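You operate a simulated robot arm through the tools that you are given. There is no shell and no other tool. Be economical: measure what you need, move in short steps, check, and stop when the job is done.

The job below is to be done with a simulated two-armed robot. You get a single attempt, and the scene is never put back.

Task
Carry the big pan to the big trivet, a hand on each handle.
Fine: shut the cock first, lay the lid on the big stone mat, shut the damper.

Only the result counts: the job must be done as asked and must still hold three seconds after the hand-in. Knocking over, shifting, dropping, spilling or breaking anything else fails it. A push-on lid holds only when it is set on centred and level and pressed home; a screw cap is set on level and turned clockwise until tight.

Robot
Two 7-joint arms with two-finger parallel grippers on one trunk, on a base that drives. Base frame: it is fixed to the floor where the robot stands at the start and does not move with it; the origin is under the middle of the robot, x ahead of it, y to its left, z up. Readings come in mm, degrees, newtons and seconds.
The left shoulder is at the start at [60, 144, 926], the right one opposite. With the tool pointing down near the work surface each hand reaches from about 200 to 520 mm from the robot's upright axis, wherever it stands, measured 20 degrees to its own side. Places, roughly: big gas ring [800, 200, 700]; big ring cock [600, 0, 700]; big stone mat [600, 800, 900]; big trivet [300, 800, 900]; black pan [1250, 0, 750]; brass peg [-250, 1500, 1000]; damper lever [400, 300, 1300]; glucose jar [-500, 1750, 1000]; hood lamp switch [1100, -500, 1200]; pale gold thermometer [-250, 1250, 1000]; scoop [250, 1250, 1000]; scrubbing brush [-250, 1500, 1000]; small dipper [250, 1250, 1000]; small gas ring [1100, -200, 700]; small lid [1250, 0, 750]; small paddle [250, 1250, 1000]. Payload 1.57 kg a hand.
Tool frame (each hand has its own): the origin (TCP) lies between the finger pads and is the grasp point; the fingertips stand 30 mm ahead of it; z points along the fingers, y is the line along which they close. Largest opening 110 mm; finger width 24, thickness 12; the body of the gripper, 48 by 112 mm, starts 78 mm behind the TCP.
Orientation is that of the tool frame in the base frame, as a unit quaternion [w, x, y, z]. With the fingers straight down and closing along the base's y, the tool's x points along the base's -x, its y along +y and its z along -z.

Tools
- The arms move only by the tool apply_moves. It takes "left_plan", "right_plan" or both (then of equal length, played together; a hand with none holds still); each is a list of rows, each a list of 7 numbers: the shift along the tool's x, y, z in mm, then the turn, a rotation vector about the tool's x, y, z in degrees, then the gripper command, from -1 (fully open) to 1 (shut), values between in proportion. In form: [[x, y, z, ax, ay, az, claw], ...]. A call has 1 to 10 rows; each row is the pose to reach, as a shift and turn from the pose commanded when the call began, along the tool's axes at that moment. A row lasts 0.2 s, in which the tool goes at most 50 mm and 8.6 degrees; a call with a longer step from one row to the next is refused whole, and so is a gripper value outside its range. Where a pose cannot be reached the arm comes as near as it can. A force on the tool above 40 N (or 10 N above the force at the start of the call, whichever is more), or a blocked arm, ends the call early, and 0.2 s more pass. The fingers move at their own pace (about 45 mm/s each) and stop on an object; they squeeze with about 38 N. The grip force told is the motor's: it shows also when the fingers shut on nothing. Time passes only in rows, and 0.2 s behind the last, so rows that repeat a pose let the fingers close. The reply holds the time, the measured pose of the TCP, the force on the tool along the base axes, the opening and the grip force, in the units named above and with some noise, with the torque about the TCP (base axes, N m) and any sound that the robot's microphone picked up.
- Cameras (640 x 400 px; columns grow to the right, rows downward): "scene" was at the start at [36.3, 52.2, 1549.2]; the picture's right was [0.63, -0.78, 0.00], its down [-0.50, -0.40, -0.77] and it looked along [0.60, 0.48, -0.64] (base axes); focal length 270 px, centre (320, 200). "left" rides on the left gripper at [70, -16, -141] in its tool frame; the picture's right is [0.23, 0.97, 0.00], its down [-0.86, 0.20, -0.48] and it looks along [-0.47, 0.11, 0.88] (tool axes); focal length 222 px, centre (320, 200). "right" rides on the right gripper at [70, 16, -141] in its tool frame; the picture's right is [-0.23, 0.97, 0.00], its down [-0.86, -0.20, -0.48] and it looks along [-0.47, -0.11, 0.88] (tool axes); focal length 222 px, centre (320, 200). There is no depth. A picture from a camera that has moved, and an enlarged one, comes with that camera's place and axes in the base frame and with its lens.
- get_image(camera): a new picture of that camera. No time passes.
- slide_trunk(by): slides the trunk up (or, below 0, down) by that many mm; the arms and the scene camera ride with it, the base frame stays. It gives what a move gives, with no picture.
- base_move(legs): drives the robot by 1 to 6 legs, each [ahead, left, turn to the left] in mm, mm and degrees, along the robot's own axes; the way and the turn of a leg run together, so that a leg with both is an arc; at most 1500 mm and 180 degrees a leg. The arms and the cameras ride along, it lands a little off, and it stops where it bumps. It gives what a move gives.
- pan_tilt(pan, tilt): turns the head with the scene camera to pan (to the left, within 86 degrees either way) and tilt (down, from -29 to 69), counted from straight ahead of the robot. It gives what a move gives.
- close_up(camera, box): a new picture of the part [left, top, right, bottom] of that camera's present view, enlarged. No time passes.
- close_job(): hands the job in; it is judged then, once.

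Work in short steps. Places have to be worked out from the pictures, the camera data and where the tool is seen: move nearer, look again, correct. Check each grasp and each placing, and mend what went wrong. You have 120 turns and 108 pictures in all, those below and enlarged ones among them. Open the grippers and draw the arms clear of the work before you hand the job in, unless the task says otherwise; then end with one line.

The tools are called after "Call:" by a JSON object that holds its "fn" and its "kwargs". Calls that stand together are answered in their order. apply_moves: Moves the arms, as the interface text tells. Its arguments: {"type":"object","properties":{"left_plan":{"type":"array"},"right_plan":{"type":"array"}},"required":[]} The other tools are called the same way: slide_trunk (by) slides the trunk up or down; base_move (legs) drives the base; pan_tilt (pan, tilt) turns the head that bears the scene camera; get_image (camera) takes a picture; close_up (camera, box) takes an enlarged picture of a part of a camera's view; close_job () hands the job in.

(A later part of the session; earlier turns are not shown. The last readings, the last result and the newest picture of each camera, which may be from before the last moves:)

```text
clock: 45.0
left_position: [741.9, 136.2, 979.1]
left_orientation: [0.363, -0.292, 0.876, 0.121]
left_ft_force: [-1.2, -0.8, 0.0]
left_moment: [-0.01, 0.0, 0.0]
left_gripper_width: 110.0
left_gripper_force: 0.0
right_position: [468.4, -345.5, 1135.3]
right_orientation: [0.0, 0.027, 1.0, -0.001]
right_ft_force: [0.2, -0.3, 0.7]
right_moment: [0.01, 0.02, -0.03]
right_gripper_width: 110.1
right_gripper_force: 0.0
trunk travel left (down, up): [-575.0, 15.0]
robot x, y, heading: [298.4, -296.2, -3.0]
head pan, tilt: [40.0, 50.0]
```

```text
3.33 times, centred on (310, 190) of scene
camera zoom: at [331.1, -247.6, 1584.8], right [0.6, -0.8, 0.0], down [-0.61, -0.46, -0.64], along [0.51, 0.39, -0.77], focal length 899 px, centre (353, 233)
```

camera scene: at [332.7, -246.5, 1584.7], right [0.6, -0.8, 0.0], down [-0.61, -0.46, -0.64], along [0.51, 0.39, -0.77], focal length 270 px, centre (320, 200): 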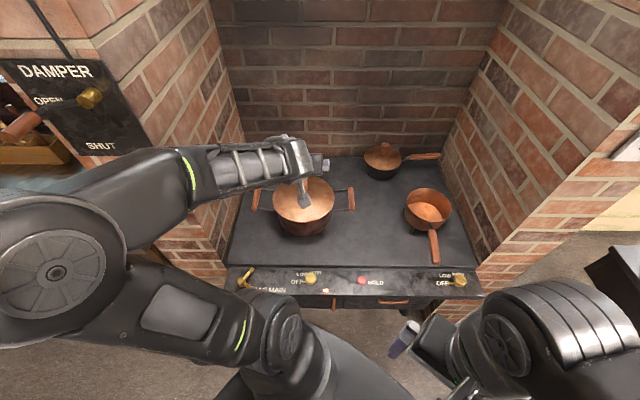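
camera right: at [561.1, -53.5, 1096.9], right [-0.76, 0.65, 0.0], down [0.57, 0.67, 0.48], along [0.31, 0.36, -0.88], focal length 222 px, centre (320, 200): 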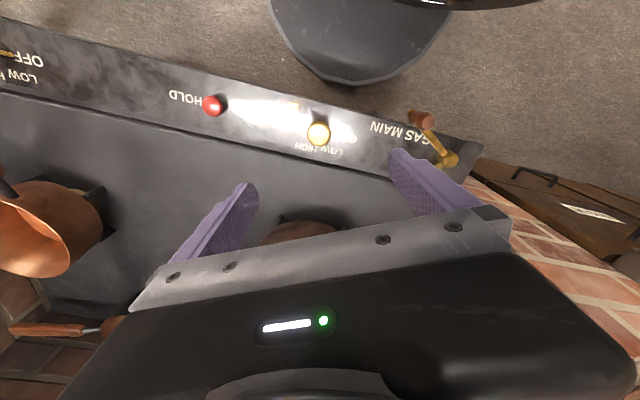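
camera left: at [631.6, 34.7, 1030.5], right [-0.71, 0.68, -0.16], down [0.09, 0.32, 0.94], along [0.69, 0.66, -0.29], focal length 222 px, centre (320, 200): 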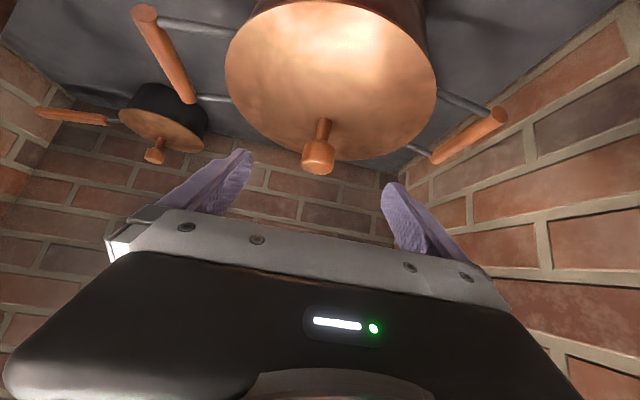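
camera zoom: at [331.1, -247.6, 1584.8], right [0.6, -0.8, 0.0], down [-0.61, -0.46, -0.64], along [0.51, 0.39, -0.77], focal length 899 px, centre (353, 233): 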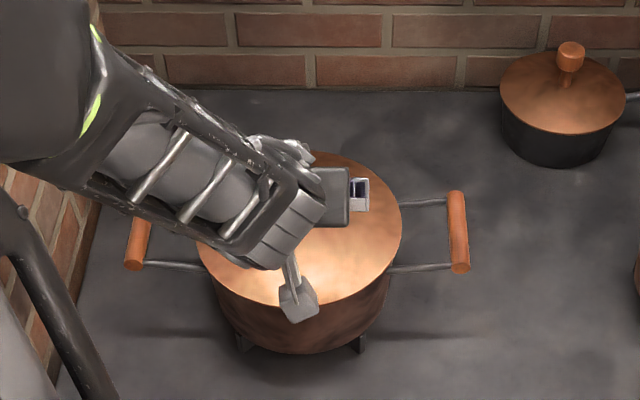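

The knob head centre comes out at (791, 173, 920), dead ahead of the fingers. I advance 74 mm along the fingers and close.

Call:
{"fn": "apply_moves", "kwargs": {"left_plan": [[-1, 0, 25, 0, 0, 0, -1], [-2, 0, 50, 0, 0, 0, -1], [-2, 0, 74, 0, 0, 0, -1], [-2, 0, 74, 0, 0, 0, -1], [-2, 0, 74, 0, 0, 0, 1], [-2, 0, 74, 0, 0, 0, 1], [-2, 0, 74, 0, 0, 0, 1], [-2, 0, 74, 0, 0, 0, 1], [-2, 0, 74, 0, 0, 0, 1], [-2, 0, 74, 0, 0, 0, 1]]}}

Call:
{"fn": "get_image", "kwargs": {"camera": "left"}}

```text
clock: 47.2
left_position: [786.2, 168.7, 927.0]
left_orientation: [0.363, -0.292, 0.876, 0.122]
left_ft_force: [0.0, -0.7, 0.0]
left_moment: [-0.04, -0.04, 0.01]
left_gripper_width: 33.2
left_gripper_force: 27.6
right_position: [468.7, -346.5, 1135.3]
right_orientation: [0.0, 0.027, 1.0, -0.001]
right_ft_force: [0.0, 0.3, 0.1]
right_moment: [-0.04, 0.01, -0.01]
right_gripper_width: 109.9
right_gripper_force: 0.1
trunk travel left (down, up): [-575.0, 15.0]
robot x, y, heading: [300.5, -296.3, -3.3]
head pan, tilt: [40.0, 50.0]
```

```text
73 pictures are left
camera left: at [675.1, 66.9, 979.8], right [-0.71, 0.68, -0.16], down [0.09, 0.32, 0.94], along [0.7, 0.66, -0.29], focal length 222 px, centre (320, 200)
```

left: 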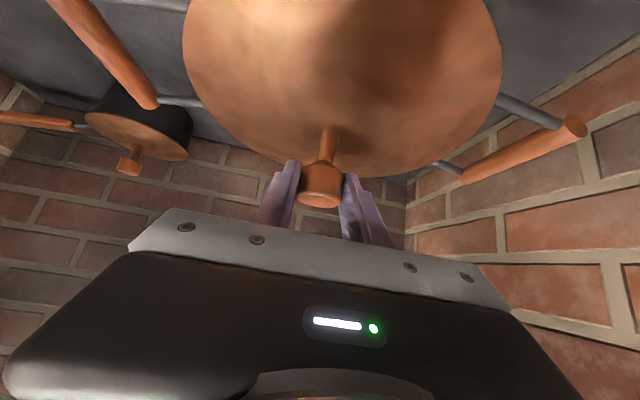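

The knob is held at 33 mm. I lift straight up slowly, first 30 mm then to about 130 mm.

Call:
{"fn": "apply_moves", "kwargs": {"left_plan": [[-7, 0, -7, 0, 0, 0, 1], [-14, 0, -14, 0, 0, 0, 1], [-21, 0, -21, 0, 0, 0, 1], [-28, 0, -28, 0, 0, 0, 1], [-42, 0, -42, 0, 0, 0, 1], [-56, 0, -56, 0, 0, 0, 1], [-70, 0, -70, 0, 0, 0, 1], [-84, 0, -84, 0, 0, 0, 1], [-92, 0, -92, 0, 0, 0, 1], [-92, 0, -92, 0, 0, 0, 1]]}}

Call:
{"fn": "get_image", "kwargs": {"camera": "left"}}

Call:
{"fn": "get_image", "kwargs": {"camera": "scene"}}

```text
clock: 49.4
left_position: [786.6, 168.5, 1057.6]
left_orientation: [0.363, -0.292, 0.876, 0.121]
left_ft_force: [-0.8, 0.2, -2.4]
left_moment: [0.01, 0.0, -0.03]
left_gripper_width: 32.9
left_gripper_force: 38.1
right_position: [467.3, -344.5, 1134.9]
right_orientation: [0.0, 0.027, 1.0, 0.0]
right_ft_force: [0.6, 0.4, -0.4]
right_moment: [0.01, -0.03, -0.02]
right_gripper_width: 110.0
right_gripper_force: 0.0
trunk travel left (down, up): [-575.0, 15.0]
robot x, y, heading: [304.8, -297.6, -3.1]
head pan, tilt: [40.0, 50.0]
```

```text
72 pictures are left
camera left: at [675.4, 67.2, 1109.7], right [-0.71, 0.68, -0.16], down [0.09, 0.32, 0.94], along [0.69, 0.66, -0.29], focal length 222 px, centre (320, 200)
```

left: 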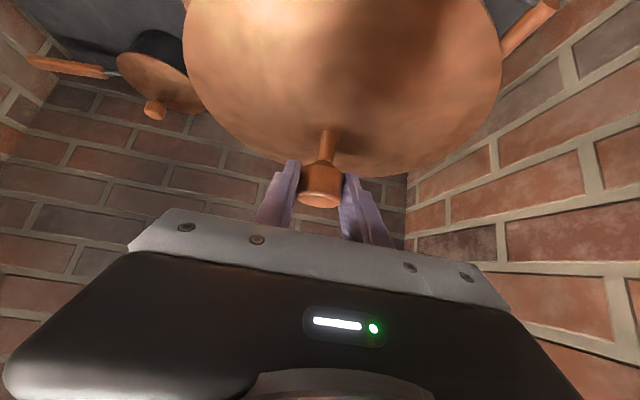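

```text
71 pictures are left
camera scene: at [331.9, -247.1, 1584.7], right [0.6, -0.8, 0.0], down [-0.61, -0.46, -0.64], along [0.51, 0.39, -0.77], focal length 270 px, centre (320, 200)
```

scene: 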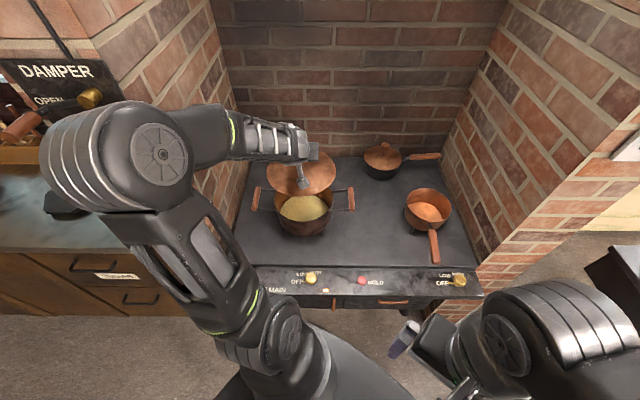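

The lid hangs level and the pan holds yellow syrup. I back off, pass left around the pillar, and approach the counter.

Call:
{"fn": "base_move", "kwargs": {"legs": [[-302, -253, 0], [-415, 495, 0], [330, 277, 0]]}}

Call:
{"fn": "get_image", "kwargs": {"camera": "scene"}}

```text
clock: 57.3
left_position: [431.6, 706.5, 1057.1]
left_orientation: [0.363, -0.292, 0.877, 0.12]
left_ft_force: [0.0, 0.0, -2.9]
left_moment: [0.01, 0.03, 0.02]
left_gripper_width: 33.1
left_gripper_force: 38.3
right_position: [111.9, 193.3, 1135.9]
right_orientation: [-0.001, 0.028, 1.0, 0.0]
right_ft_force: [0.1, 0.1, 1.0]
right_moment: [-0.01, 0.04, 0.02]
right_gripper_width: 110.1
right_gripper_force: 0.2
trunk travel left (down, up): [-575.0, 15.0]
robot x, y, heading: [-53.7, 243.7, -3.2]
head pan, tilt: [40.0, 50.0]
```

```text
70 pictures are left
camera scene: at [-24.5, 292.0, 1584.7], right [0.6, -0.8, 0.0], down [-0.61, -0.46, -0.64], along [0.51, 0.38, -0.77], focal length 270 px, centre (320, 200)
```

scene: 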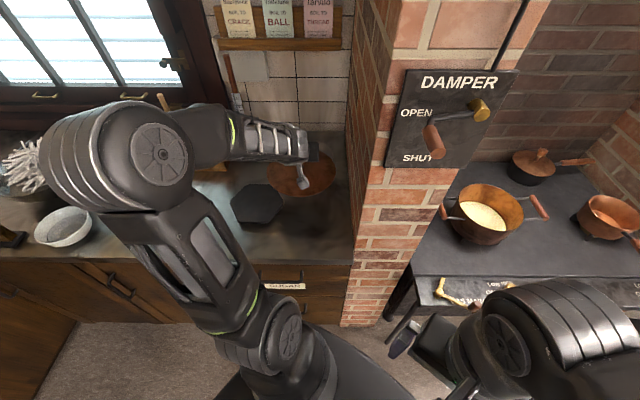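

The hand is at n≈769, p≈-306, well aligned with the mat. I drive 115 mm further forward.

Call:
{"fn": "base_move", "kwargs": {"legs": [[87, 73, 0]]}}

Call:
{"fn": "get_image", "kwargs": {"camera": "left"}}

```text
clock: 58.5
left_position: [522.5, 776.5, 1057.9]
left_orientation: [0.362, -0.293, 0.877, 0.122]
left_ft_force: [0.5, 0.1, -3.2]
left_moment: [0.0, 0.05, -0.01]
left_gripper_width: 33.0
left_gripper_force: 38.1
right_position: [204.9, 262.2, 1135.7]
right_orientation: [-0.001, 0.027, 1.0, -0.001]
right_ft_force: [0.5, 0.2, 0.4]
right_moment: [-0.03, 0.05, 0.01]
right_gripper_width: 110.0
right_gripper_force: 0.1
trunk travel left (down, up): [-575.0, 15.0]
robot x, y, heading: [33.7, 309.3, -3.0]
head pan, tilt: [40.0, 50.0]
```

```text
69 pictures are left
camera left: at [411.2, 674.4, 1108.8], right [-0.71, 0.68, -0.16], down [0.09, 0.32, 0.94], along [0.69, 0.66, -0.29], focal length 222 px, centre (320, 200)
```

left: 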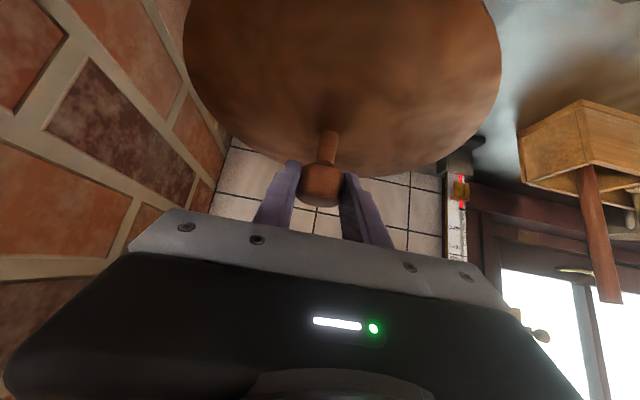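

TCP is at n≈884; the lid needs 51 mm more forward. I extend and lower to about z=970.

Call:
{"fn": "apply_moves", "kwargs": {"left_plan": [[-18, 1, 18, 0, 0, 0, 1], [-36, 1, 36, 0, 0, 0, 1], [-20, 1, 52, 0, 0, 0, 1], [-4, 1, 68, 0, 0, 0, 1], [12, 1, 84, 0, 0, 0, 1], [26, 1, 98, 0, 0, 0, 1], [26, 1, 98, 0, 0, 0, 1]]}}

Call:
{"fn": "get_image", "kwargs": {"camera": "scene"}}

Call:
{"fn": "close_up", "kwargs": {"camera": "scene", "box": [220, 120, 380, 220]}}

```text
clock: 60.1
left_position: [560.8, 806.3, 970.3]
left_orientation: [0.363, -0.292, 0.876, 0.121]
left_ft_force: [-0.4, -0.1, -3.2]
left_moment: [-0.04, -0.01, 0.02]
left_gripper_width: 32.9
left_gripper_force: 38.3
right_position: [203.3, 261.2, 1134.7]
right_orientation: [0.0, 0.027, 1.0, 0.001]
right_ft_force: [-0.1, 0.3, 0.7]
right_moment: [-0.01, 0.0, -0.04]
right_gripper_width: 110.1
right_gripper_force: 0.0
trunk travel left (down, up): [-575.0, 15.0]
robot x, y, heading: [36.5, 310.2, -3.1]
head pan, tilt: [40.0, 50.0]
```

```text
68 pictures are left
camera scene: at [66.3, 359.2, 1584.7], right [0.6, -0.8, 0.0], down [-0.61, -0.46, -0.64], along [0.51, 0.39, -0.77], focal length 270 px, centre (320, 200)
```

scene: 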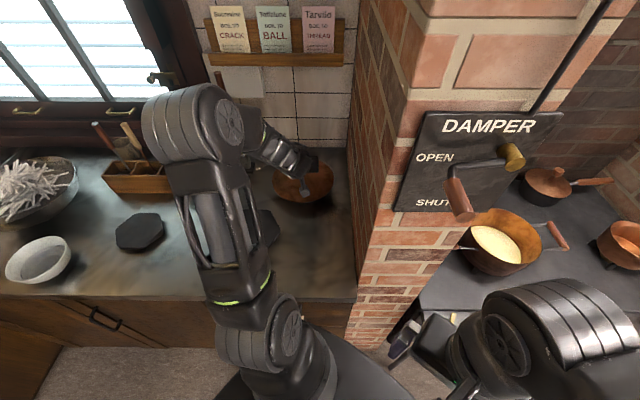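

```text
4.00 times, centred on (300, 170) of scene
camera zoom: at [66.3, 359.2, 1584.7], right [0.6, -0.8, 0.0], down [-0.61, -0.46, -0.64], along [0.51, 0.39, -0.77], focal length 1079 px, centre (400, 320)
```

zoom: 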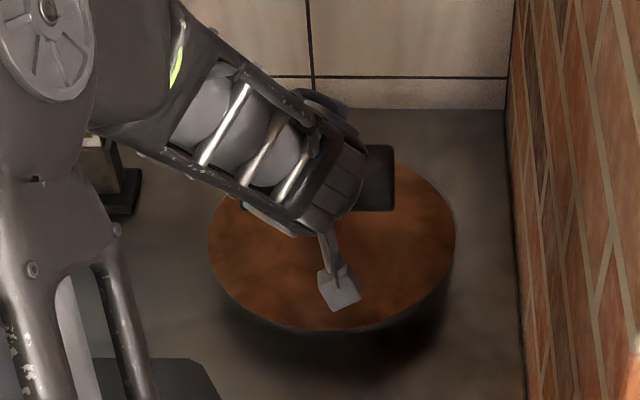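

The lid covers the mat in view. I lower in 3 mm steps watching the force.

Call:
{"fn": "apply_moves", "kwargs": {"left_plan": [[2, 0, 2, 0, 0, 0, 1], [4, 0, 4, 0, 0, 0, 1], [6, 0, 6, 0, 0, 0, 1], [8, 0, 8, 0, 0, 0, 1]]}}

```text
clock: 61.1
left_position: [562.5, 806.9, 958.5]
left_orientation: [0.363, -0.292, 0.877, 0.121]
left_ft_force: [-0.1, 0.1, -2.5]
left_moment: [0.02, 0.0, 0.0]
left_gripper_width: 32.9
left_gripper_force: 37.7
right_position: [203.8, 261.6, 1135.5]
right_orientation: [-0.001, 0.027, 1.0, 0.0]
right_ft_force: [1.0, -0.2, 0.0]
right_moment: [0.03, -0.01, 0.01]
right_gripper_width: 109.9
right_gripper_force: 0.0
trunk travel left (down, up): [-575.0, 15.0]
robot x, y, heading: [34.6, 312.7, -3.2]
head pan, tilt: [40.0, 50.0]
```

No contact yet; I go on in small steps.

Call:
{"fn": "apply_moves", "kwargs": {"left_plan": [[2, 0, 2, 0, 0, 0, 1], [4, 0, 4, 0, 0, 0, 1], [6, 0, 6, 0, 0, 0, 1]]}}

Call:
{"fn": "close_up", "kwargs": {"camera": "scene", "box": [220, 120, 380, 220]}}

```text
clock: 61.9
left_position: [561.9, 806.1, 950.4]
left_orientation: [0.362, -0.293, 0.877, 0.121]
left_ft_force: [-0.5, -0.3, -3.1]
left_moment: [0.0, -0.01, 0.0]
left_gripper_width: 32.8
left_gripper_force: 37.7
right_position: [204.0, 261.0, 1135.9]
right_orientation: [0.0, 0.027, 1.0, 0.001]
right_ft_force: [-0.2, 0.6, 0.0]
right_moment: [0.0, -0.02, -0.02]
right_gripper_width: 110.0
right_gripper_force: 0.1
trunk travel left (down, up): [-575.0, 15.0]
robot x, y, heading: [36.7, 315.2, -3.2]
head pan, tilt: [40.0, 50.0]
```

```text
4.00 times, centred on (300, 170) of scene
camera zoom: at [66.5, 359.6, 1584.7], right [0.6, -0.8, 0.0], down [-0.61, -0.46, -0.64], along [0.51, 0.39, -0.77], focal length 1079 px, centre (400, 320)
```

zoom: 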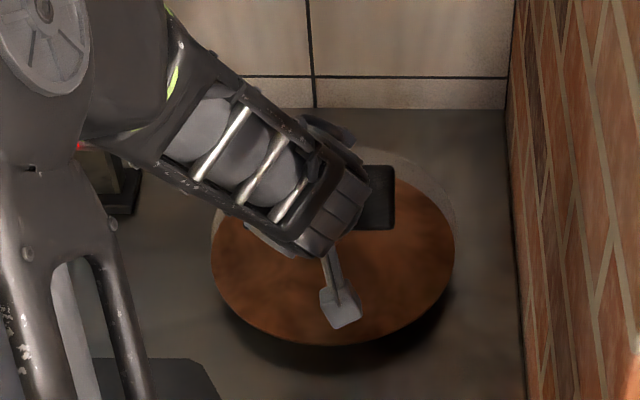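

The mat's far rim shows behind the lid, so the lid is some 16 mm too near. I shift it 16 mm forward and look again.

Call:
{"fn": "apply_moves", "kwargs": {"left_plan": [[-4, 0, 4, 0, 0, 0, 1], [-8, 0, 8, 0, 0, 0, 1], [-11.5, 0, 11.5, 0, 0, 0, 1], [-11.5, 0, 11.5, 0, 0, 0, 1]]}}

Call:
{"fn": "close_up", "kwargs": {"camera": "scene", "box": [260, 140, 340, 210]}}

```text
clock: 62.9
left_position: [573.6, 816.7, 950.6]
left_orientation: [0.363, -0.291, 0.877, 0.12]
left_ft_force: [-0.8, -0.1, -2.2]
left_moment: [0.0, 0.01, -0.02]
left_gripper_width: 32.9
left_gripper_force: 38.2
right_position: [202.9, 262.3, 1136.2]
right_orientation: [0.0, 0.027, 1.0, 0.0]
right_ft_force: [0.1, -0.9, -0.2]
right_moment: [-0.06, -0.02, 0.01]
right_gripper_width: 110.1
right_gripper_force: 0.1
trunk travel left (down, up): [-575.0, 15.0]
robot x, y, heading: [32.0, 311.6, -2.8]
head pan, tilt: [40.0, 50.0]
```

```text
5.71 times, centred on (300, 175) of scene
camera zoom: at [66.4, 359.4, 1584.7], right [0.6, -0.8, 0.0], down [-0.61, -0.46, -0.64], along [0.51, 0.39, -0.77], focal length 1541 px, centre (434, 343)
```

zoom: 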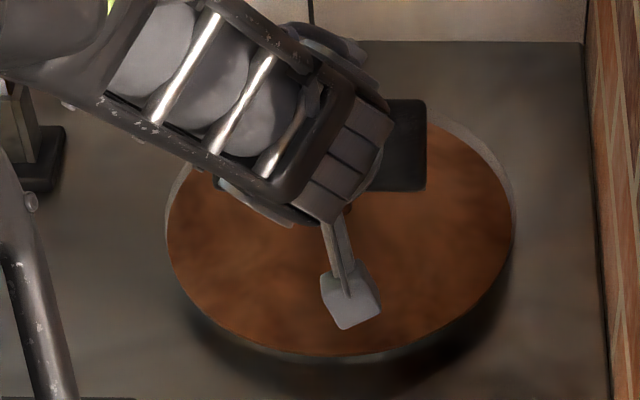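

A thin far rim still shows. I move 8 mm more forward and lower 9 mm.

Call:
{"fn": "apply_moves", "kwargs": {"left_plan": [[-5.7, 0, 5.7, 0, 0, 0, 1], [-3.6, 0, 7.8, 0, 0, 0, 1], [-1.5, 0, 9.9, 0, 0, 0, 1], [0.7, 0, 12, 0, 0, 0, 1], [0.7, 0, 12, 0, 0, 0, 1]]}}

Call:
{"fn": "close_up", "kwargs": {"camera": "scene", "box": [260, 140, 340, 210]}}

```text
clock: 64.1
left_position: [580.8, 820.5, 945.6]
left_orientation: [0.366, -0.292, 0.875, 0.123]
left_ft_force: [-1.4, 1.4, 21.8]
left_moment: [-0.17, 0.1, 0.04]
left_gripper_width: 32.6
left_gripper_force: 38.3
right_position: [202.2, 258.9, 1135.1]
right_orientation: [0.0, 0.027, 1.0, 0.001]
right_ft_force: [0.3, 1.0, 0.4]
right_moment: [0.0, 0.0, 0.02]
right_gripper_width: 110.0
right_gripper_force: 0.1
trunk travel left (down, up): [-575.0, 15.0]
robot x, y, heading: [34.1, 315.3, -3.2]
head pan, tilt: [40.0, 50.0]
```

```text
5.71 times, centred on (300, 175) of scene
camera zoom: at [64.0, 357.4, 1585.1], right [0.6, -0.8, 0.0], down [-0.61, -0.46, -0.64], along [0.52, 0.39, -0.76], focal length 1541 px, centre (434, 343)
```

zoom: 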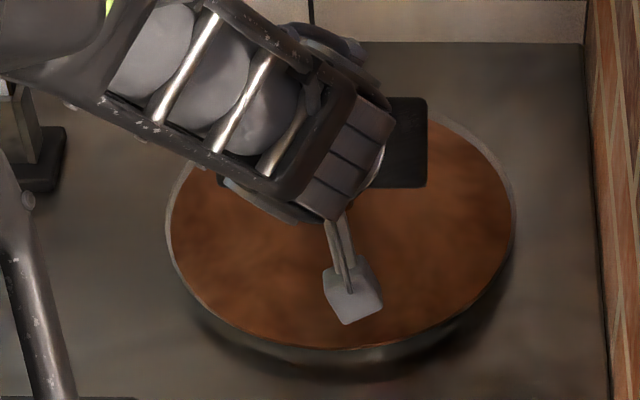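

The lid rests on the mat (22 N contact) and is well centred. I ease the pressure, open the fingers and withdraw along the finger axis.

Call:
{"fn": "apply_moves", "kwargs": {"left_plan": [[-2.5, 0, -2.5, 0, 0, 0, 1], [-2.5, 0, -2.5, 0, 0, 0, 0.3], [-2.5, 0, -2.5, 0, 0, 0, -0.4], [-2.5, 0, -2.5, 0, 0, 0, -1], [-2.5, 0, -2.5, 0, 0, 0, -1], [-2.5, 0, -2.5, 0, 0, 0, -1], [-2.5, 0, -2.5, 0, 0, 0, -1]]}}

Call:
{"fn": "get_image", "kwargs": {"camera": "left"}}

```text
clock: 65.7
left_position: [581.7, 821.2, 944.6]
left_orientation: [0.363, -0.292, 0.876, 0.121]
left_ft_force: [0.3, 0.3, -0.2]
left_moment: [-0.02, 0.0, 0.01]
left_gripper_width: 109.9
left_gripper_force: 0.0
right_position: [203.2, 263.4, 1135.2]
right_orientation: [-0.001, 0.028, 1.0, 0.0]
right_ft_force: [-0.4, 1.2, 0.2]
right_moment: [0.01, 0.01, -0.04]
right_gripper_width: 109.9
right_gripper_force: 0.0
trunk travel left (down, up): [-575.0, 15.0]
robot x, y, heading: [33.9, 312.0, -3.1]
head pan, tilt: [40.0, 50.0]
```

```text
63 pictures are left
camera left: at [469.8, 719.4, 996.5], right [-0.71, 0.68, -0.16], down [0.09, 0.32, 0.94], along [0.69, 0.66, -0.29], focal length 222 px, centre (320, 200)
```

left: 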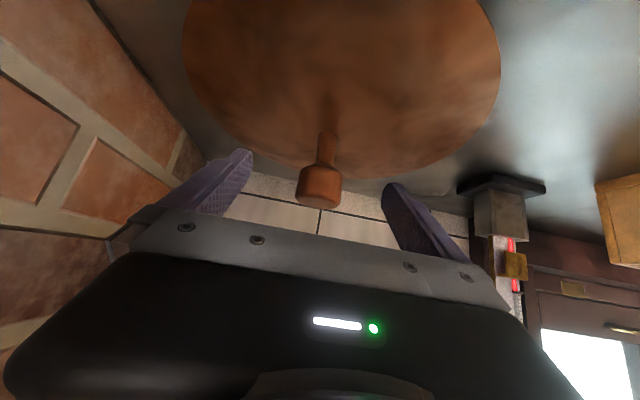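

The lid sits flat and the fingers are clear of the knob. I withdraw along the finger axis.

Call:
{"fn": "apply_moves", "kwargs": {"left_plan": [[0, 0, -30, 0, 0, 0, -1], [0, 0, -70, 0, 0, 0, -1], [0, 0, -110, 0, 0, 0, -1], [0, 0, -150, 0, 0, 0, -1], [0, 0, -190, 0, 0, 0, -1], [0, 0, -220, 0, 0, 0, -1]]}}

Call:
{"fn": "apply_moves", "kwargs": {"left_plan": [[0, 0, 0, 0, 8, 0, -1], [0, 0, 0, 0, 16, 0, -1], [0, 0, 0, 0, 24, 0, -1], [0, 0, 0, 0, 32, 0, -1], [0, 0, 0, 0, 40, 0, -1], [0, 0, 0, 0, 45, 0, -1]]}}

Call:
{"fn": "get_image", "kwargs": {"camera": "scene"}}

```text
clock: 67.1
left_position: [454.2, 728.9, 1100.7]
left_orientation: [0.364, -0.292, 0.876, 0.12]
left_ft_force: [-0.4, -0.2, -0.8]
left_moment: [0.02, -0.01, 0.02]
left_gripper_width: 110.1
left_gripper_force: 0.1
right_position: [202.2, 260.6, 1135.8]
right_orientation: [-0.001, 0.028, 1.0, 0.0]
right_ft_force: [0.9, -0.1, -0.2]
right_moment: [-0.01, -0.01, 0.01]
right_gripper_width: 109.6
right_gripper_force: 0.1
trunk travel left (down, up): [-575.0, 15.0]
robot x, y, heading: [34.7, 313.1, -3.1]
head pan, tilt: [40.0, 50.0]
```

```text
clock: 68.5
left_position: [455.9, 727.5, 1099.6]
left_orientation: [-0.002, -0.316, 0.949, -0.001]
left_ft_force: [0.3, -0.6, 1.0]
left_moment: [0.01, 0.0, 0.02]
left_gripper_width: 110.0
left_gripper_force: 0.0
right_position: [202.8, 261.5, 1134.5]
right_orientation: [0.0, 0.027, 1.0, 0.0]
right_ft_force: [-0.3, -0.5, -0.5]
right_moment: [0.01, -0.03, -0.04]
right_gripper_width: 110.1
right_gripper_force: 0.0
trunk travel left (down, up): [-575.0, 15.0]
robot x, y, heading: [35.6, 311.2, -3.0]
head pan, tilt: [40.0, 50.0]
```

```text
62 pictures are left
camera scene: at [66.6, 359.3, 1584.7], right [0.6, -0.8, 0.0], down [-0.61, -0.46, -0.64], along [0.51, 0.39, -0.77], focal length 270 px, centre (320, 200)
```

scene: 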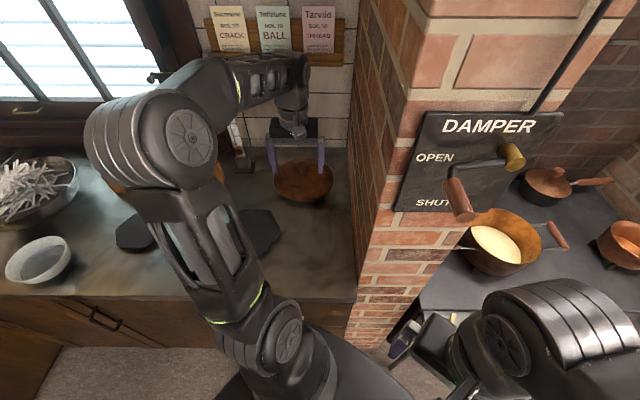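

The lid is on the mat. Next the damper: I enlarge the lever plate to see its travel.

Call:
{"fn": "close_up", "kwargs": {"camera": "scene", "box": [380, 100, 572, 220]}}

Call:
{"fn": "close_up", "kwargs": {"camera": "scene", "box": [220, 120, 380, 220]}}

```text
3.33 times, centred on (476, 160) of scene
camera zoom: at [66.6, 359.3, 1584.7], right [0.6, -0.8, 0.0], down [-0.61, -0.46, -0.64], along [0.51, 0.39, -0.77], focal length 899 px, centre (-200, 333)
```

zoom: 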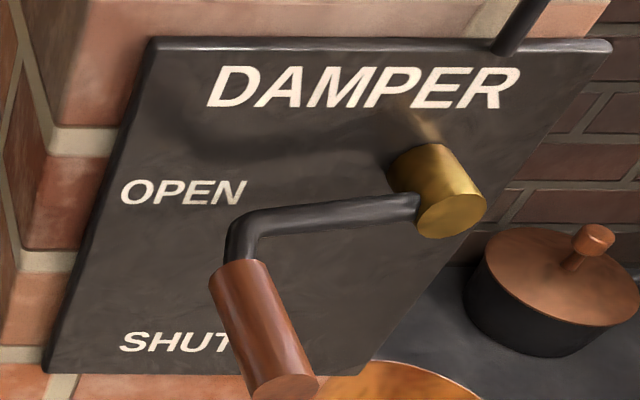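

```text
4.00 times, centred on (300, 170) of scene
camera zoom: at [66.6, 359.3, 1584.7], right [0.6, -0.8, 0.0], down [-0.61, -0.46, -0.64], along [0.51, 0.39, -0.77], focal length 1079 px, centre (400, 320)
```

zoom: 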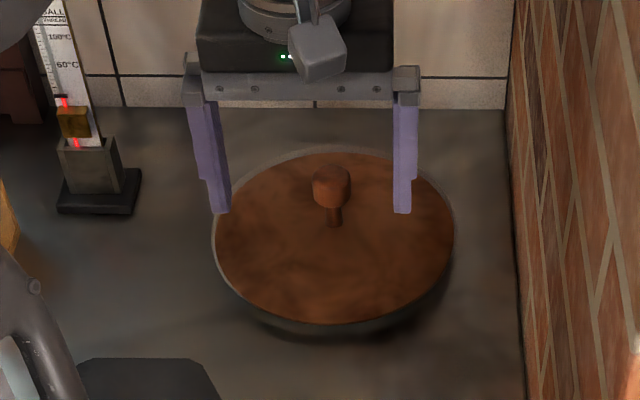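

The lid is centred. For the damper (handle end ≈ n 478, p -65, z 1315) I back off, face the pillar and prepare the right hand.

Call:
{"fn": "apply_moves", "kwargs": {"left_plan": [[40, 0, 0, 0, 0, 0, -1], [80, 0, 0, 0, 0, 0, -1], [120, 0, 0, 0, 0, 0, -1], [160, 0, 0, 0, 0, 0, -1]]}}

Call:
{"fn": "base_move", "kwargs": {"legs": [[-138, -217, 0], [0, 0, 40]]}}

Call:
{"fn": "apply_moves", "kwargs": {"right_plan": [[-25, 0, -15, 0, -8, 0, -1], [-50, 0, -30, 0, -16, 0, -1], [-75, 0, -45, 0, -24, 0, -1], [-100, 0, -60, 0, -32, 0, -1], [-125, 0, -75, 0, -40, 0, -1], [-150, 0, -90, 0, -48, 0, -1], [-160, 0, -105, 0, -56, 0, -1], [-170, 0, -120, 0, -64, 0, -1], [-180, 0, -135, 0, -72, 0, -1], [-190, 0, -150, 0, -80, 0, -1]]}}

Call:
{"fn": "pan_tilt", "kwargs": {"pan": 0, "tilt": 28}}

Call:
{"fn": "get_image", "kwargs": {"camera": "scene"}}

```text
clock: 69.5
left_position: [326.1, 631.0, 1100.6]
left_orientation: [0.001, -0.317, 0.949, 0.0]
left_ft_force: [-0.1, 0.4, 0.5]
left_moment: [0.02, -0.01, -0.01]
left_gripper_width: 110.0
left_gripper_force: 0.0
right_position: [201.5, 260.4, 1135.4]
right_orientation: [0.0, 0.027, 1.0, 0.001]
right_ft_force: [0.1, 0.1, 1.0]
right_moment: [0.05, 0.01, -0.01]
right_gripper_width: 110.0
right_gripper_force: 0.1
trunk travel left (down, up): [-575.0, 15.0]
robot x, y, heading: [34.2, 312.2, -2.9]
head pan, tilt: [40.0, 50.0]
```

```text
clock: 73.2
left_position: [-95.3, 536.2, 1099.6]
left_orientation: [0.0, -0.621, 0.783, 0.0]
left_ft_force: [-0.4, -0.7, -0.5]
left_moment: [-0.05, 0.0, -0.02]
left_gripper_width: 109.9
left_gripper_force: 0.0
right_position: [48.6, 172.8, 1136.3]
right_orientation: [0.0, -0.316, 0.949, 0.0]
right_ft_force: [-0.1, 0.3, 0.5]
right_moment: [0.0, -0.02, 0.01]
right_gripper_width: 110.2
right_gripper_force: 0.1
trunk travel left (down, up): [-575.0, 15.0]
robot x, y, heading: [-114.9, 105.7, 37.1]
head pan, tilt: [40.0, 50.0]
```

```text
clock: 75.4
left_position: [-94.9, 537.1, 1100.6]
left_orientation: [-0.001, -0.622, 0.783, 0.0]
left_ft_force: [-0.5, 0.1, 0.0]
left_moment: [-0.01, -0.04, -0.01]
left_gripper_width: 110.0
left_gripper_force: 0.1
right_position: [201.1, 287.5, 1285.4]
right_orientation: [0.61, -0.243, 0.726, 0.203]
right_ft_force: [0.1, -0.7, 0.3]
right_moment: [-0.01, 0.04, -0.02]
right_gripper_width: 110.1
right_gripper_force: 0.0
trunk travel left (down, up): [-575.0, 15.0]
robot x, y, heading: [-111.3, 101.8, 36.9]
head pan, tilt: [40.0, 50.0]
```

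```text
clock: 76.5
left_position: [-94.8, 536.8, 1099.6]
left_orientation: [0.0, -0.622, 0.783, 0.0]
left_ft_force: [0.7, 0.4, 0.3]
left_moment: [-0.02, 0.01, -0.02]
left_gripper_width: 110.2
left_gripper_force: 0.1
right_position: [200.6, 287.0, 1286.0]
right_orientation: [0.609, -0.243, 0.727, 0.203]
right_ft_force: [0.4, 1.0, -0.3]
right_moment: [-0.02, -0.03, 0.0]
right_gripper_width: 109.8
right_gripper_force: 0.1
trunk travel left (down, up): [-575.0, 15.0]
robot x, y, heading: [-112.5, 99.4, 36.7]
head pan, tilt: [0.0, 28.0]
```

```text
59 pictures are left
camera scene: at [-65.4, 139.2, 1617.4], right [0.6, -0.8, 0.0], down [-0.38, -0.28, -0.88], along [0.71, 0.53, -0.47], focal length 270 px, centre (320, 200)
```

scene: 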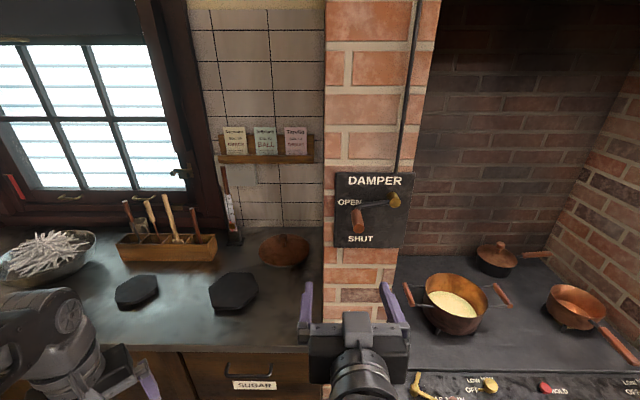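

The right hand now faces the plate. I enlarge the lever in the scene view and use the wrist camera for a fix.

Call:
{"fn": "close_up", "kwargs": {"camera": "scene", "box": [325, 165, 421, 255]}}

Call:
{"fn": "get_image", "kwargs": {"camera": "right"}}

```text
4.44 times, centred on (373, 210) of scene
camera zoom: at [-65.4, 139.2, 1617.4], right [0.6, -0.8, 0.0], down [-0.38, -0.28, -0.88], along [0.71, 0.53, -0.47], focal length 1198 px, centre (84, 156)
```

zoom: 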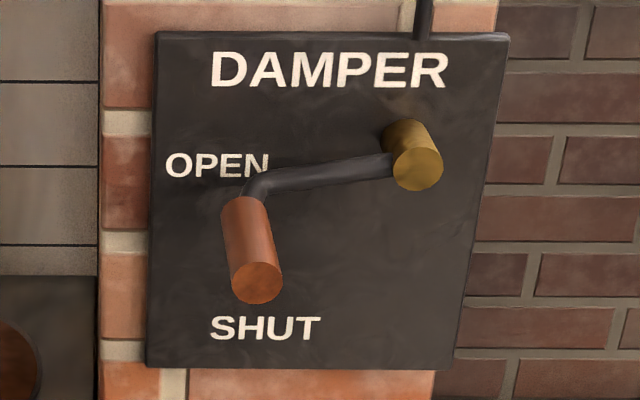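

```text
57 pictures are left
camera right: at [69.4, 210.2, 1241.2], right [-0.55, 0.8, 0.22], down [-0.14, -0.35, 0.93], along [0.82, 0.48, 0.31], focal length 222 px, centre (320, 200)
```

right: 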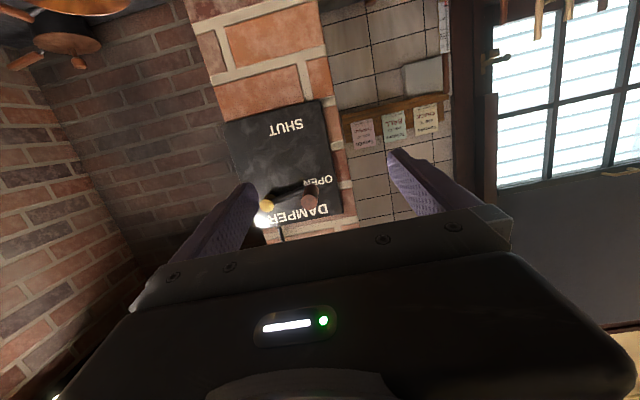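

The handle peg is about p≈-77, z≈1325, with its end at n≈465. I level the tool, align with the peg at a stand-off, and look through the wrist camera.

Call:
{"fn": "apply_moves", "kwargs": {"right_plan": [[-17, -11, 17, 0, -5, 0, -1], [-33, -22, 35, 0, -10, 0, -1], [-49, -32, 52, 0, -10, 0, -1], [-49, -32, 52, 0, -10, 0, -1]]}}

Call:
{"fn": "get_image", "kwargs": {"camera": "right"}}

Call:
{"fn": "close_up", "kwargs": {"camera": "scene", "box": [290, 140, 450, 260]}}

```text
clock: 77.2
left_position: [-95.7, 537.5, 1100.4]
left_orientation: [0.0, -0.621, 0.784, 0.0]
left_ft_force: [-0.5, 0.4, 0.6]
left_moment: [0.03, -0.01, 0.01]
left_gripper_width: 110.2
left_gripper_force: 0.0
right_position: [178.9, 329.8, 1317.8]
right_orientation: [0.617, -0.287, 0.658, 0.323]
right_ft_force: [-0.4, 1.2, -0.1]
right_moment: [0.02, -0.02, 0.01]
right_gripper_width: 110.1
right_gripper_force: 0.2
right hand out of reach, approached as far as the arm can: row 2
trunk travel left (down, up): [-575.0, 15.0]
robot x, y, heading: [-116.7, 102.5, 36.9]
head pan, tilt: [0.0, 28.0]
stopped in row 3 (right hand): the arm was blocked; the commanded pose is now the measured one
```

```text
56 pictures are left
camera right: at [72.5, 233.0, 1252.7], right [-0.74, 0.61, 0.29], down [-0.08, -0.52, 0.85], along [0.67, 0.6, 0.43], focal length 222 px, centre (320, 200)
```

right: 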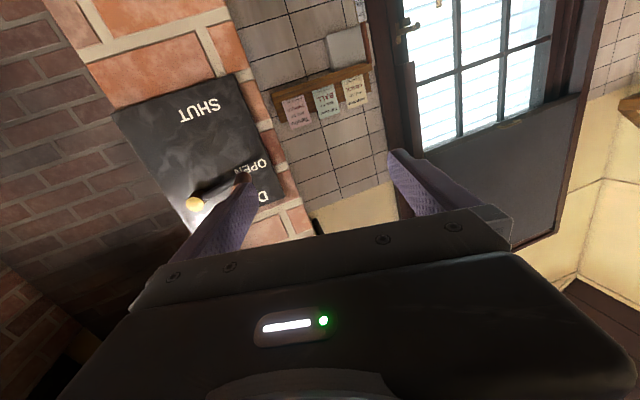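

```text
3.33 times, centred on (370, 200) of scene
camera zoom: at [-65.3, 139.4, 1617.3], right [0.6, -0.8, 0.0], down [-0.38, -0.28, -0.88], along [0.71, 0.53, -0.47], focal length 899 px, centre (153, 200)
```

zoom: 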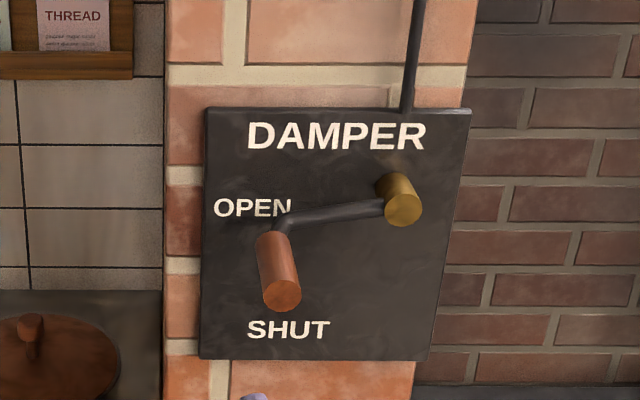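

The horizontal pose runs into a wrist limit. I'll turn the right tool back to a 45° tilt, which works well, and grip the peg from above-front.

Call:
{"fn": "apply_moves", "kwargs": {"right_plan": [[0, 0, 0, 2.5, 7.1, 0.3, -1], [0, 0, 0, 5, 14.2, 0.7, -1], [0, 0, 0, 7.5, 21.3, 1, -1], [0, 0, 0, 10, 28.5, 1.3, -1], [0, 0, 0, 12.5, 35.6, 1.7, -1], [0, 0, 0, 15, 42.7, 2, -1], [0, 0, 0, 15, 42.7, 2, -1]]}}

```text
clock: 78.8
left_position: [-95.5, 537.7, 1099.1]
left_orientation: [0.0, -0.622, 0.783, 0.0]
left_ft_force: [-0.3, 1.2, 0.9]
left_moment: [0.0, 0.01, 0.0]
left_gripper_width: 109.8
left_gripper_force: 0.0
right_position: [179.6, 327.8, 1317.3]
right_orientation: [0.364, -0.289, 0.878, 0.118]
right_ft_force: [-0.6, -1.2, 0.3]
right_moment: [0.02, 0.02, 0.0]
right_gripper_width: 110.2
right_gripper_force: 0.0
trunk travel left (down, up): [-575.0, 15.0]
robot x, y, heading: [-110.1, 101.7, 36.9]
head pan, tilt: [0.0, 28.0]
```

Tool is at 45° tilt again. I raise the hand above the peg's height, shift right to the peg's line, then drive nearer.

Call:
{"fn": "apply_moves", "kwargs": {"right_plan": [[-14, -26, -14, 0, 0, 0, -1], [-28, -52, -28, 0, 0, 0, -1], [-41, -77, -41, 0, 0, 0, -1], [-41, -77, -41, 0, 0, 0, -1]]}}

Call:
{"fn": "base_move", "kwargs": {"legs": [[80, 0, 0]]}}

Call:
{"fn": "get_image", "kwargs": {"camera": "right"}}

Call:
{"fn": "get_image", "kwargs": {"camera": "scene"}}

```text
clock: 79.8
left_position: [-96.8, 536.8, 1099.4]
left_orientation: [-0.001, -0.622, 0.783, -0.001]
left_ft_force: [0.0, -0.9, -0.2]
left_moment: [0.03, -0.01, 0.01]
left_gripper_width: 110.3
left_gripper_force: 0.0
right_position: [225.3, 265.5, 1375.7]
right_orientation: [0.366, -0.289, 0.877, 0.117]
right_ft_force: [0.6, 0.6, 0.1]
right_moment: [0.0, 0.01, 0.0]
right_gripper_width: 110.0
right_gripper_force: 0.0
trunk travel left (down, up): [-575.0, 15.0]
robot x, y, heading: [-114.0, 107.4, 37.1]
head pan, tilt: [0.0, 28.0]
```

```text
clock: 80.8
left_position: [-31.0, 584.7, 1099.3]
left_orientation: [0.0, -0.621, 0.783, 0.0]
left_ft_force: [0.2, 0.2, -0.2]
left_moment: [-0.02, 0.03, -0.02]
left_gripper_width: 110.2
left_gripper_force: 0.1
right_position: [289.5, 316.2, 1375.4]
right_orientation: [0.364, -0.291, 0.877, 0.118]
right_ft_force: [0.5, 0.0, -0.1]
right_moment: [-0.04, -0.01, 0.01]
right_gripper_width: 109.7
right_gripper_force: 0.0
trunk travel left (down, up): [-575.0, 15.0]
robot x, y, heading: [-48.3, 153.4, 36.9]
head pan, tilt: [0.0, 28.0]
```

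```text
54 pictures are left
camera right: at [160.0, 241.4, 1425.7], right [-0.45, 0.88, 0.16], down [0.33, 0.0, 0.94], along [0.83, 0.48, -0.29], focal length 222 px, centre (320, 200)
```

right: 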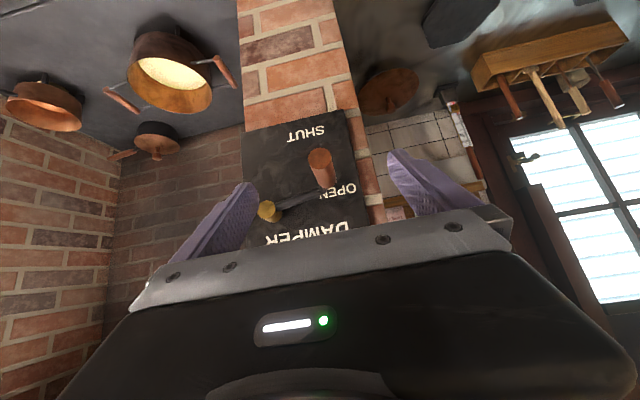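

```text
53 pictures are left
camera scene: at [-0.3, 188.0, 1617.3], right [0.6, -0.8, 0.0], down [-0.38, -0.28, -0.88], along [0.71, 0.53, -0.47], focal length 270 px, centre (320, 200)
```

scene: 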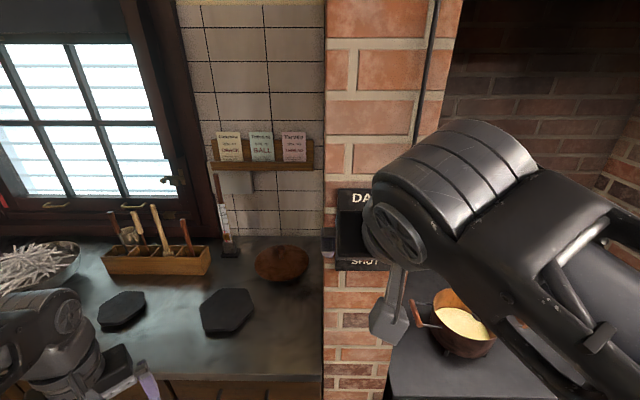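

The peg axis lies at p≈-80, z≈1331, n 458–520, in line with the hand. I advance the open fingers around it and close.

Call:
{"fn": "apply_moves", "kwargs": {"right_plan": [[-3, 1, 24, 0, 0, 0, -1], [-6, 1, 48, 0, 0, 0, -1], [-8, 1, 70, 0, 0, 0, -1], [-8, 1, 70, 0, 0, 0, -1], [-8, 1, 70, 0, 0, 0, 1], [-8, 1, 70, 0, 0, 0, 1], [-8, 1, 70, 0, 0, 0, 1], [-8, 1, 70, 0, 0, 0, 1], [-8, 1, 70, 0, 0, 0, 1], [-8, 1, 70, 0, 0, 0, 1]]}}

Call:
{"fn": "get_image", "kwargs": {"camera": "right"}}

```text
clock: 83.0
left_position: [-32.2, 585.1, 1099.9]
left_orientation: [0.0, -0.621, 0.784, 0.0]
left_ft_force: [-0.4, 0.3, 0.0]
left_moment: [-0.02, -0.02, -0.01]
left_gripper_width: 109.8
left_gripper_force: 0.1
right_position: [332.9, 347.8, 1332.1]
right_orientation: [0.365, -0.29, 0.877, 0.118]
right_ft_force: [-1.3, 2.1, -0.4]
right_moment: [0.05, -0.04, -0.35]
right_gripper_width: 21.9
right_gripper_force: 21.3
trunk travel left (down, up): [-575.0, 15.0]
robot x, y, heading: [-50.0, 151.0, 37.0]
head pan, tilt: [0.0, 28.0]
```

```text
52 pictures are left
camera right: at [202.4, 273.8, 1382.5], right [-0.45, 0.88, 0.16], down [0.33, 0.0, 0.94], along [0.83, 0.48, -0.29], focal length 222 px, centre (320, 200)
```

right: 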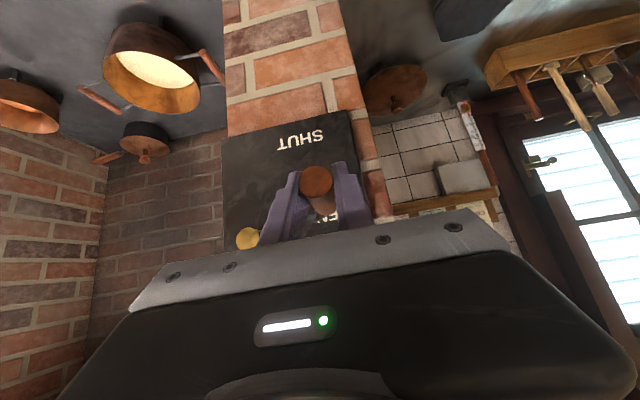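

The peg is gripped (21.9 mm). With the pivot near p≈14, z≈1337 (radius ≈93 mm), I swing it down along the arc by about 30° and check.

Call:
{"fn": "apply_moves", "kwargs": {"right_plan": [[5.5, -1, 5.5, 0, 0, 0, 1], [11.3, -2.3, 11.3, 0, 0, 0, 1], [17, -4.5, 17, 0, 0, 0, 1], [22.2, -7.3, 22.2, 0, 0, 0, 1], [27.5, -11, 27.5, 0, 0, 0, 1], [32.4, -14.9, 32.4, 0, 0, 0, 1]]}}

Call:
{"fn": "get_image", "kwargs": {"camera": "right"}}

```text
clock: 84.4
left_position: [-31.5, 582.2, 1100.6]
left_orientation: [0.0, -0.622, 0.783, 0.0]
left_ft_force: [-0.8, 0.0, 0.6]
left_moment: [0.02, 0.03, 0.05]
left_gripper_width: 110.1
left_gripper_force: 0.1
right_position: [342.4, 331.8, 1286.6]
right_orientation: [0.366, -0.289, 0.876, 0.119]
right_ft_force: [8.7, -10.6, 14.9]
right_moment: [-0.24, -0.12, -0.28]
right_gripper_width: 21.9
right_gripper_force: 34.7
trunk travel left (down, up): [-575.0, 15.0]
robot x, y, heading: [-49.1, 152.8, 37.1]
head pan, tilt: [0.0, 28.0]
```

```text
51 pictures are left
camera right: at [212.9, 259.1, 1337.5], right [-0.45, 0.88, 0.16], down [0.33, 0.0, 0.94], along [0.83, 0.48, -0.29], focal length 222 px, centre (320, 200)
```

right: 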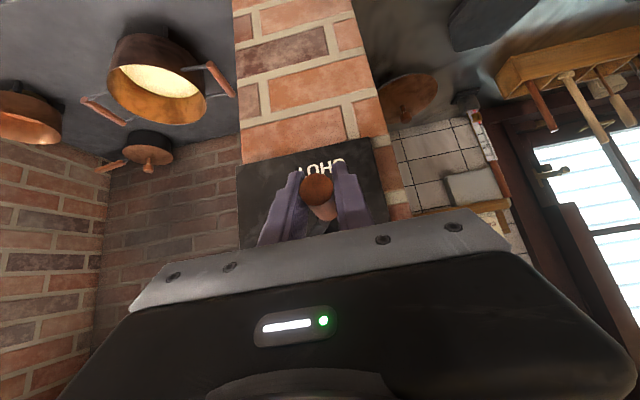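

It moves with modest force, with a pull toward the right. I continue the arc to about 60°, a little more to the right.

Call:
{"fn": "apply_moves", "kwargs": {"right_plan": [[4.5, -9, 4.5, 0, 0, 0, 1], [9, -15, 9, 0, 0, 0, 1], [13, -21, 13, 0, 0, 0, 1], [16.7, -27, 16.7, 0, 0, 0, 1], [21, -36, 21, 0, 0, 0, 1]]}}

Call:
{"fn": "get_image", "kwargs": {"camera": "right"}}

```text
clock: 85.6
left_position: [-33.2, 583.9, 1100.7]
left_orientation: [0.0, -0.622, 0.783, 0.0]
left_ft_force: [0.2, -0.5, -0.1]
left_moment: [0.03, -0.02, 0.01]
left_gripper_width: 110.0
left_gripper_force: 0.1
right_position: [363.0, 306.2, 1259.2]
right_orientation: [0.367, -0.29, 0.876, 0.119]
right_ft_force: [3.6, -4.1, 21.7]
right_moment: [-0.03, -0.13, -0.33]
right_gripper_width: 21.8
right_gripper_force: 35.0
trunk travel left (down, up): [-575.0, 15.0]
robot x, y, heading: [-49.5, 153.5, 36.7]
head pan, tilt: [0.0, 28.0]
```

```text
50 pictures are left
camera right: at [232.6, 231.6, 1308.5], right [-0.45, 0.88, 0.16], down [0.33, 0.0, 0.95], along [0.83, 0.48, -0.28], focal length 222 px, centre (320, 200)
```

right: 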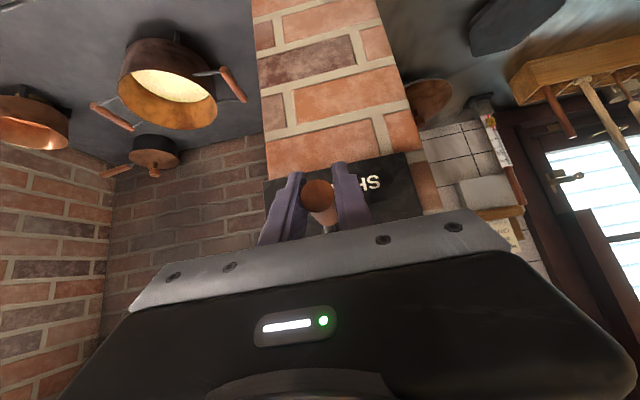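

Still moving smoothly (about 62°). I follow the arc on toward straight down and check for a stop.

Call:
{"fn": "apply_moves", "kwargs": {"right_plan": [[3, -7, 3, 0, 0, 0, 1], [5, -14, 5, 0, 0, 0, 1], [6.5, -21, 6.5, 0, 0, 0, 1], [7, -28, 7, 0, 0, 0, 1]]}}

Call:
{"fn": "get_image", "kwargs": {"camera": "right"}}

```text
clock: 86.6
left_position: [-32.8, 584.7, 1100.4]
left_orientation: [0.001, -0.622, 0.783, -0.001]
left_ft_force: [-0.7, 0.4, -0.2]
left_moment: [0.01, -0.01, 0.0]
left_gripper_width: 110.2
left_gripper_force: 0.1
right_position: [378.9, 284.2, 1250.0]
right_orientation: [0.368, -0.29, 0.875, 0.12]
right_ft_force: [-2.2, -1.1, 24.5]
right_moment: [0.14, -0.32, -0.23]
right_gripper_width: 21.7
right_gripper_force: 35.1
trunk travel left (down, up): [-575.0, 15.0]
robot x, y, heading: [-47.3, 152.4, 37.3]
head pan, tilt: [0.0, 28.0]
```

```text
49 pictures are left
camera right: at [248.0, 210.2, 1298.9], right [-0.45, 0.88, 0.16], down [0.32, 0.0, 0.95], along [0.83, 0.48, -0.28], focal length 222 px, centre (320, 200)
```

right: 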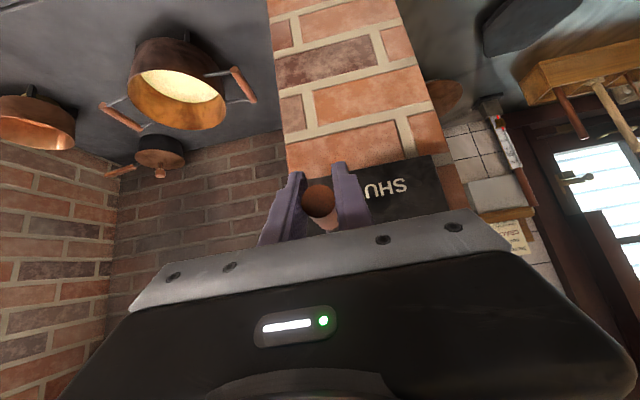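

The handle is almost below the pivot. I ease upward a bit and push further right to find the stop.

Call:
{"fn": "apply_moves", "kwargs": {"right_plan": [[-1, -7, -1, 0, 0, 0, 1], [-1.5, -14, -1.5, 0, 0, 0, 1], [-2, -20, -2, 0, 0, 0, 1], [-2, -20, -2, 0, 0, 0, 1]]}}

Call:
{"fn": "get_image", "kwargs": {"camera": "right"}}

```text
clock: 87.4
left_position: [-35.4, 587.1, 1099.9]
left_orientation: [0.001, -0.623, 0.782, -0.001]
left_ft_force: [-0.7, -0.4, 0.1]
left_moment: [0.03, 0.02, -0.02]
left_gripper_width: 109.9
left_gripper_force: 0.0
right_position: [381.7, 279.3, 1247.4]
right_orientation: [0.362, -0.298, 0.875, 0.124]
right_ft_force: [-17.3, 16.6, 0.1]
right_moment: [0.16, -0.3, -0.85]
right_gripper_width: 22.0
right_gripper_force: 35.2
trunk travel left (down, up): [-575.0, 15.0]
robot x, y, heading: [-50.1, 157.1, 36.7]
head pan, tilt: [0.0, 28.0]
stopped in row 3 (right hand): the force on the tool passed its limit at 44 N (the readings are from after the stop); the commanded pose is now the measured one
```

```text
48 pictures are left
camera right: at [253.7, 202.8, 1299.0], right [-0.47, 0.87, 0.16], down [0.33, 0.01, 0.94], along [0.82, 0.49, -0.29], focal length 222 px, centre (320, 200)
```

right: 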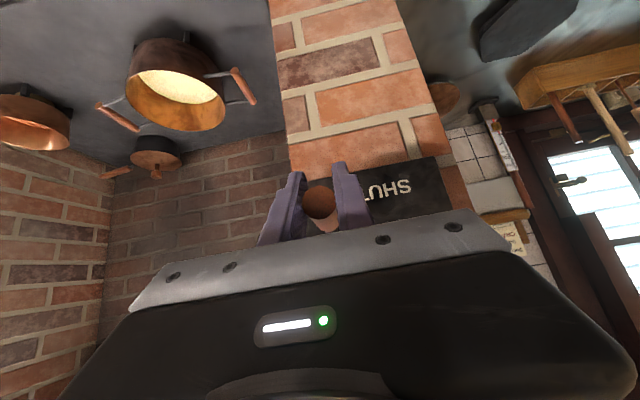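

A firm stop at p≈6, z≈1247: the damper is at its end. I open and retract, then look.

Call:
{"fn": "apply_moves", "kwargs": {"right_plan": [[0, 0, 0, 0, 0, 0, -1], [0, 0, 0, 0, 0, 0, -1], [0, 0, 0, 0, 0, 0, -1], [0, 0, 0, 0, 0, 0, -1], [0, 0, 0, 0, 0, 0, -1], [0, 0, -35, 0, 0, 0, -1], [0, 0, -70, 0, 0, 0, -1], [30, 0, -100, 0, 0, 0, -1], [60, 0, -120, 0, 0, 0, -1], [95, 0, -140, 0, 0, 0, -1]]}}

Call:
{"fn": "base_move", "kwargs": {"legs": [[-120, 0, 0]]}}

Call:
{"fn": "get_image", "kwargs": {"camera": "scene"}}

```text
clock: 89.6
left_position: [-34.3, 585.0, 1100.2]
left_orientation: [0.0, -0.623, 0.782, 0.0]
left_ft_force: [0.1, -0.2, 0.3]
left_moment: [0.02, -0.05, 0.02]
left_gripper_width: 110.2
left_gripper_force: 0.0
right_position: [253.6, 173.1, 1278.2]
right_orientation: [0.362, -0.296, 0.876, 0.122]
right_ft_force: [0.0, -1.4, -0.3]
right_moment: [0.0, -0.03, -0.02]
right_gripper_width: 110.1
right_gripper_force: 0.1
trunk travel left (down, up): [-575.0, 15.0]
robot x, y, heading: [-53.1, 149.3, 37.0]
head pan, tilt: [0.0, 28.0]
```

```text
clock: 90.9
left_position: [-131.3, 512.1, 1100.1]
left_orientation: [0.001, -0.623, 0.782, -0.001]
left_ft_force: [0.1, 0.2, 0.0]
left_moment: [0.05, -0.05, 0.0]
left_gripper_width: 109.8
left_gripper_force: 0.1
right_position: [155.7, 101.7, 1279.1]
right_orientation: [0.362, -0.295, 0.876, 0.121]
right_ft_force: [0.6, -0.5, -0.3]
right_moment: [-0.01, -0.03, -0.02]
right_gripper_width: 110.1
right_gripper_force: 0.0
trunk travel left (down, up): [-575.0, 15.0]
robot x, y, heading: [-150.8, 79.3, 36.9]
head pan, tilt: [0.0, 28.0]
```

```text
47 pictures are left
camera scene: at [-100.8, 113.2, 1617.5], right [0.6, -0.8, 0.0], down [-0.37, -0.28, -0.88], along [0.71, 0.53, -0.47], focal length 270 px, centre (320, 200)
```

scene: 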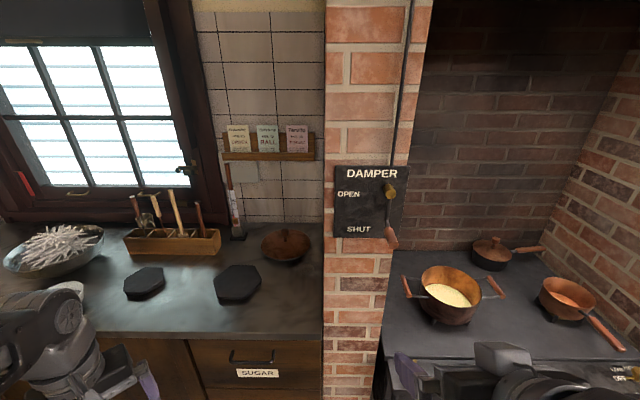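

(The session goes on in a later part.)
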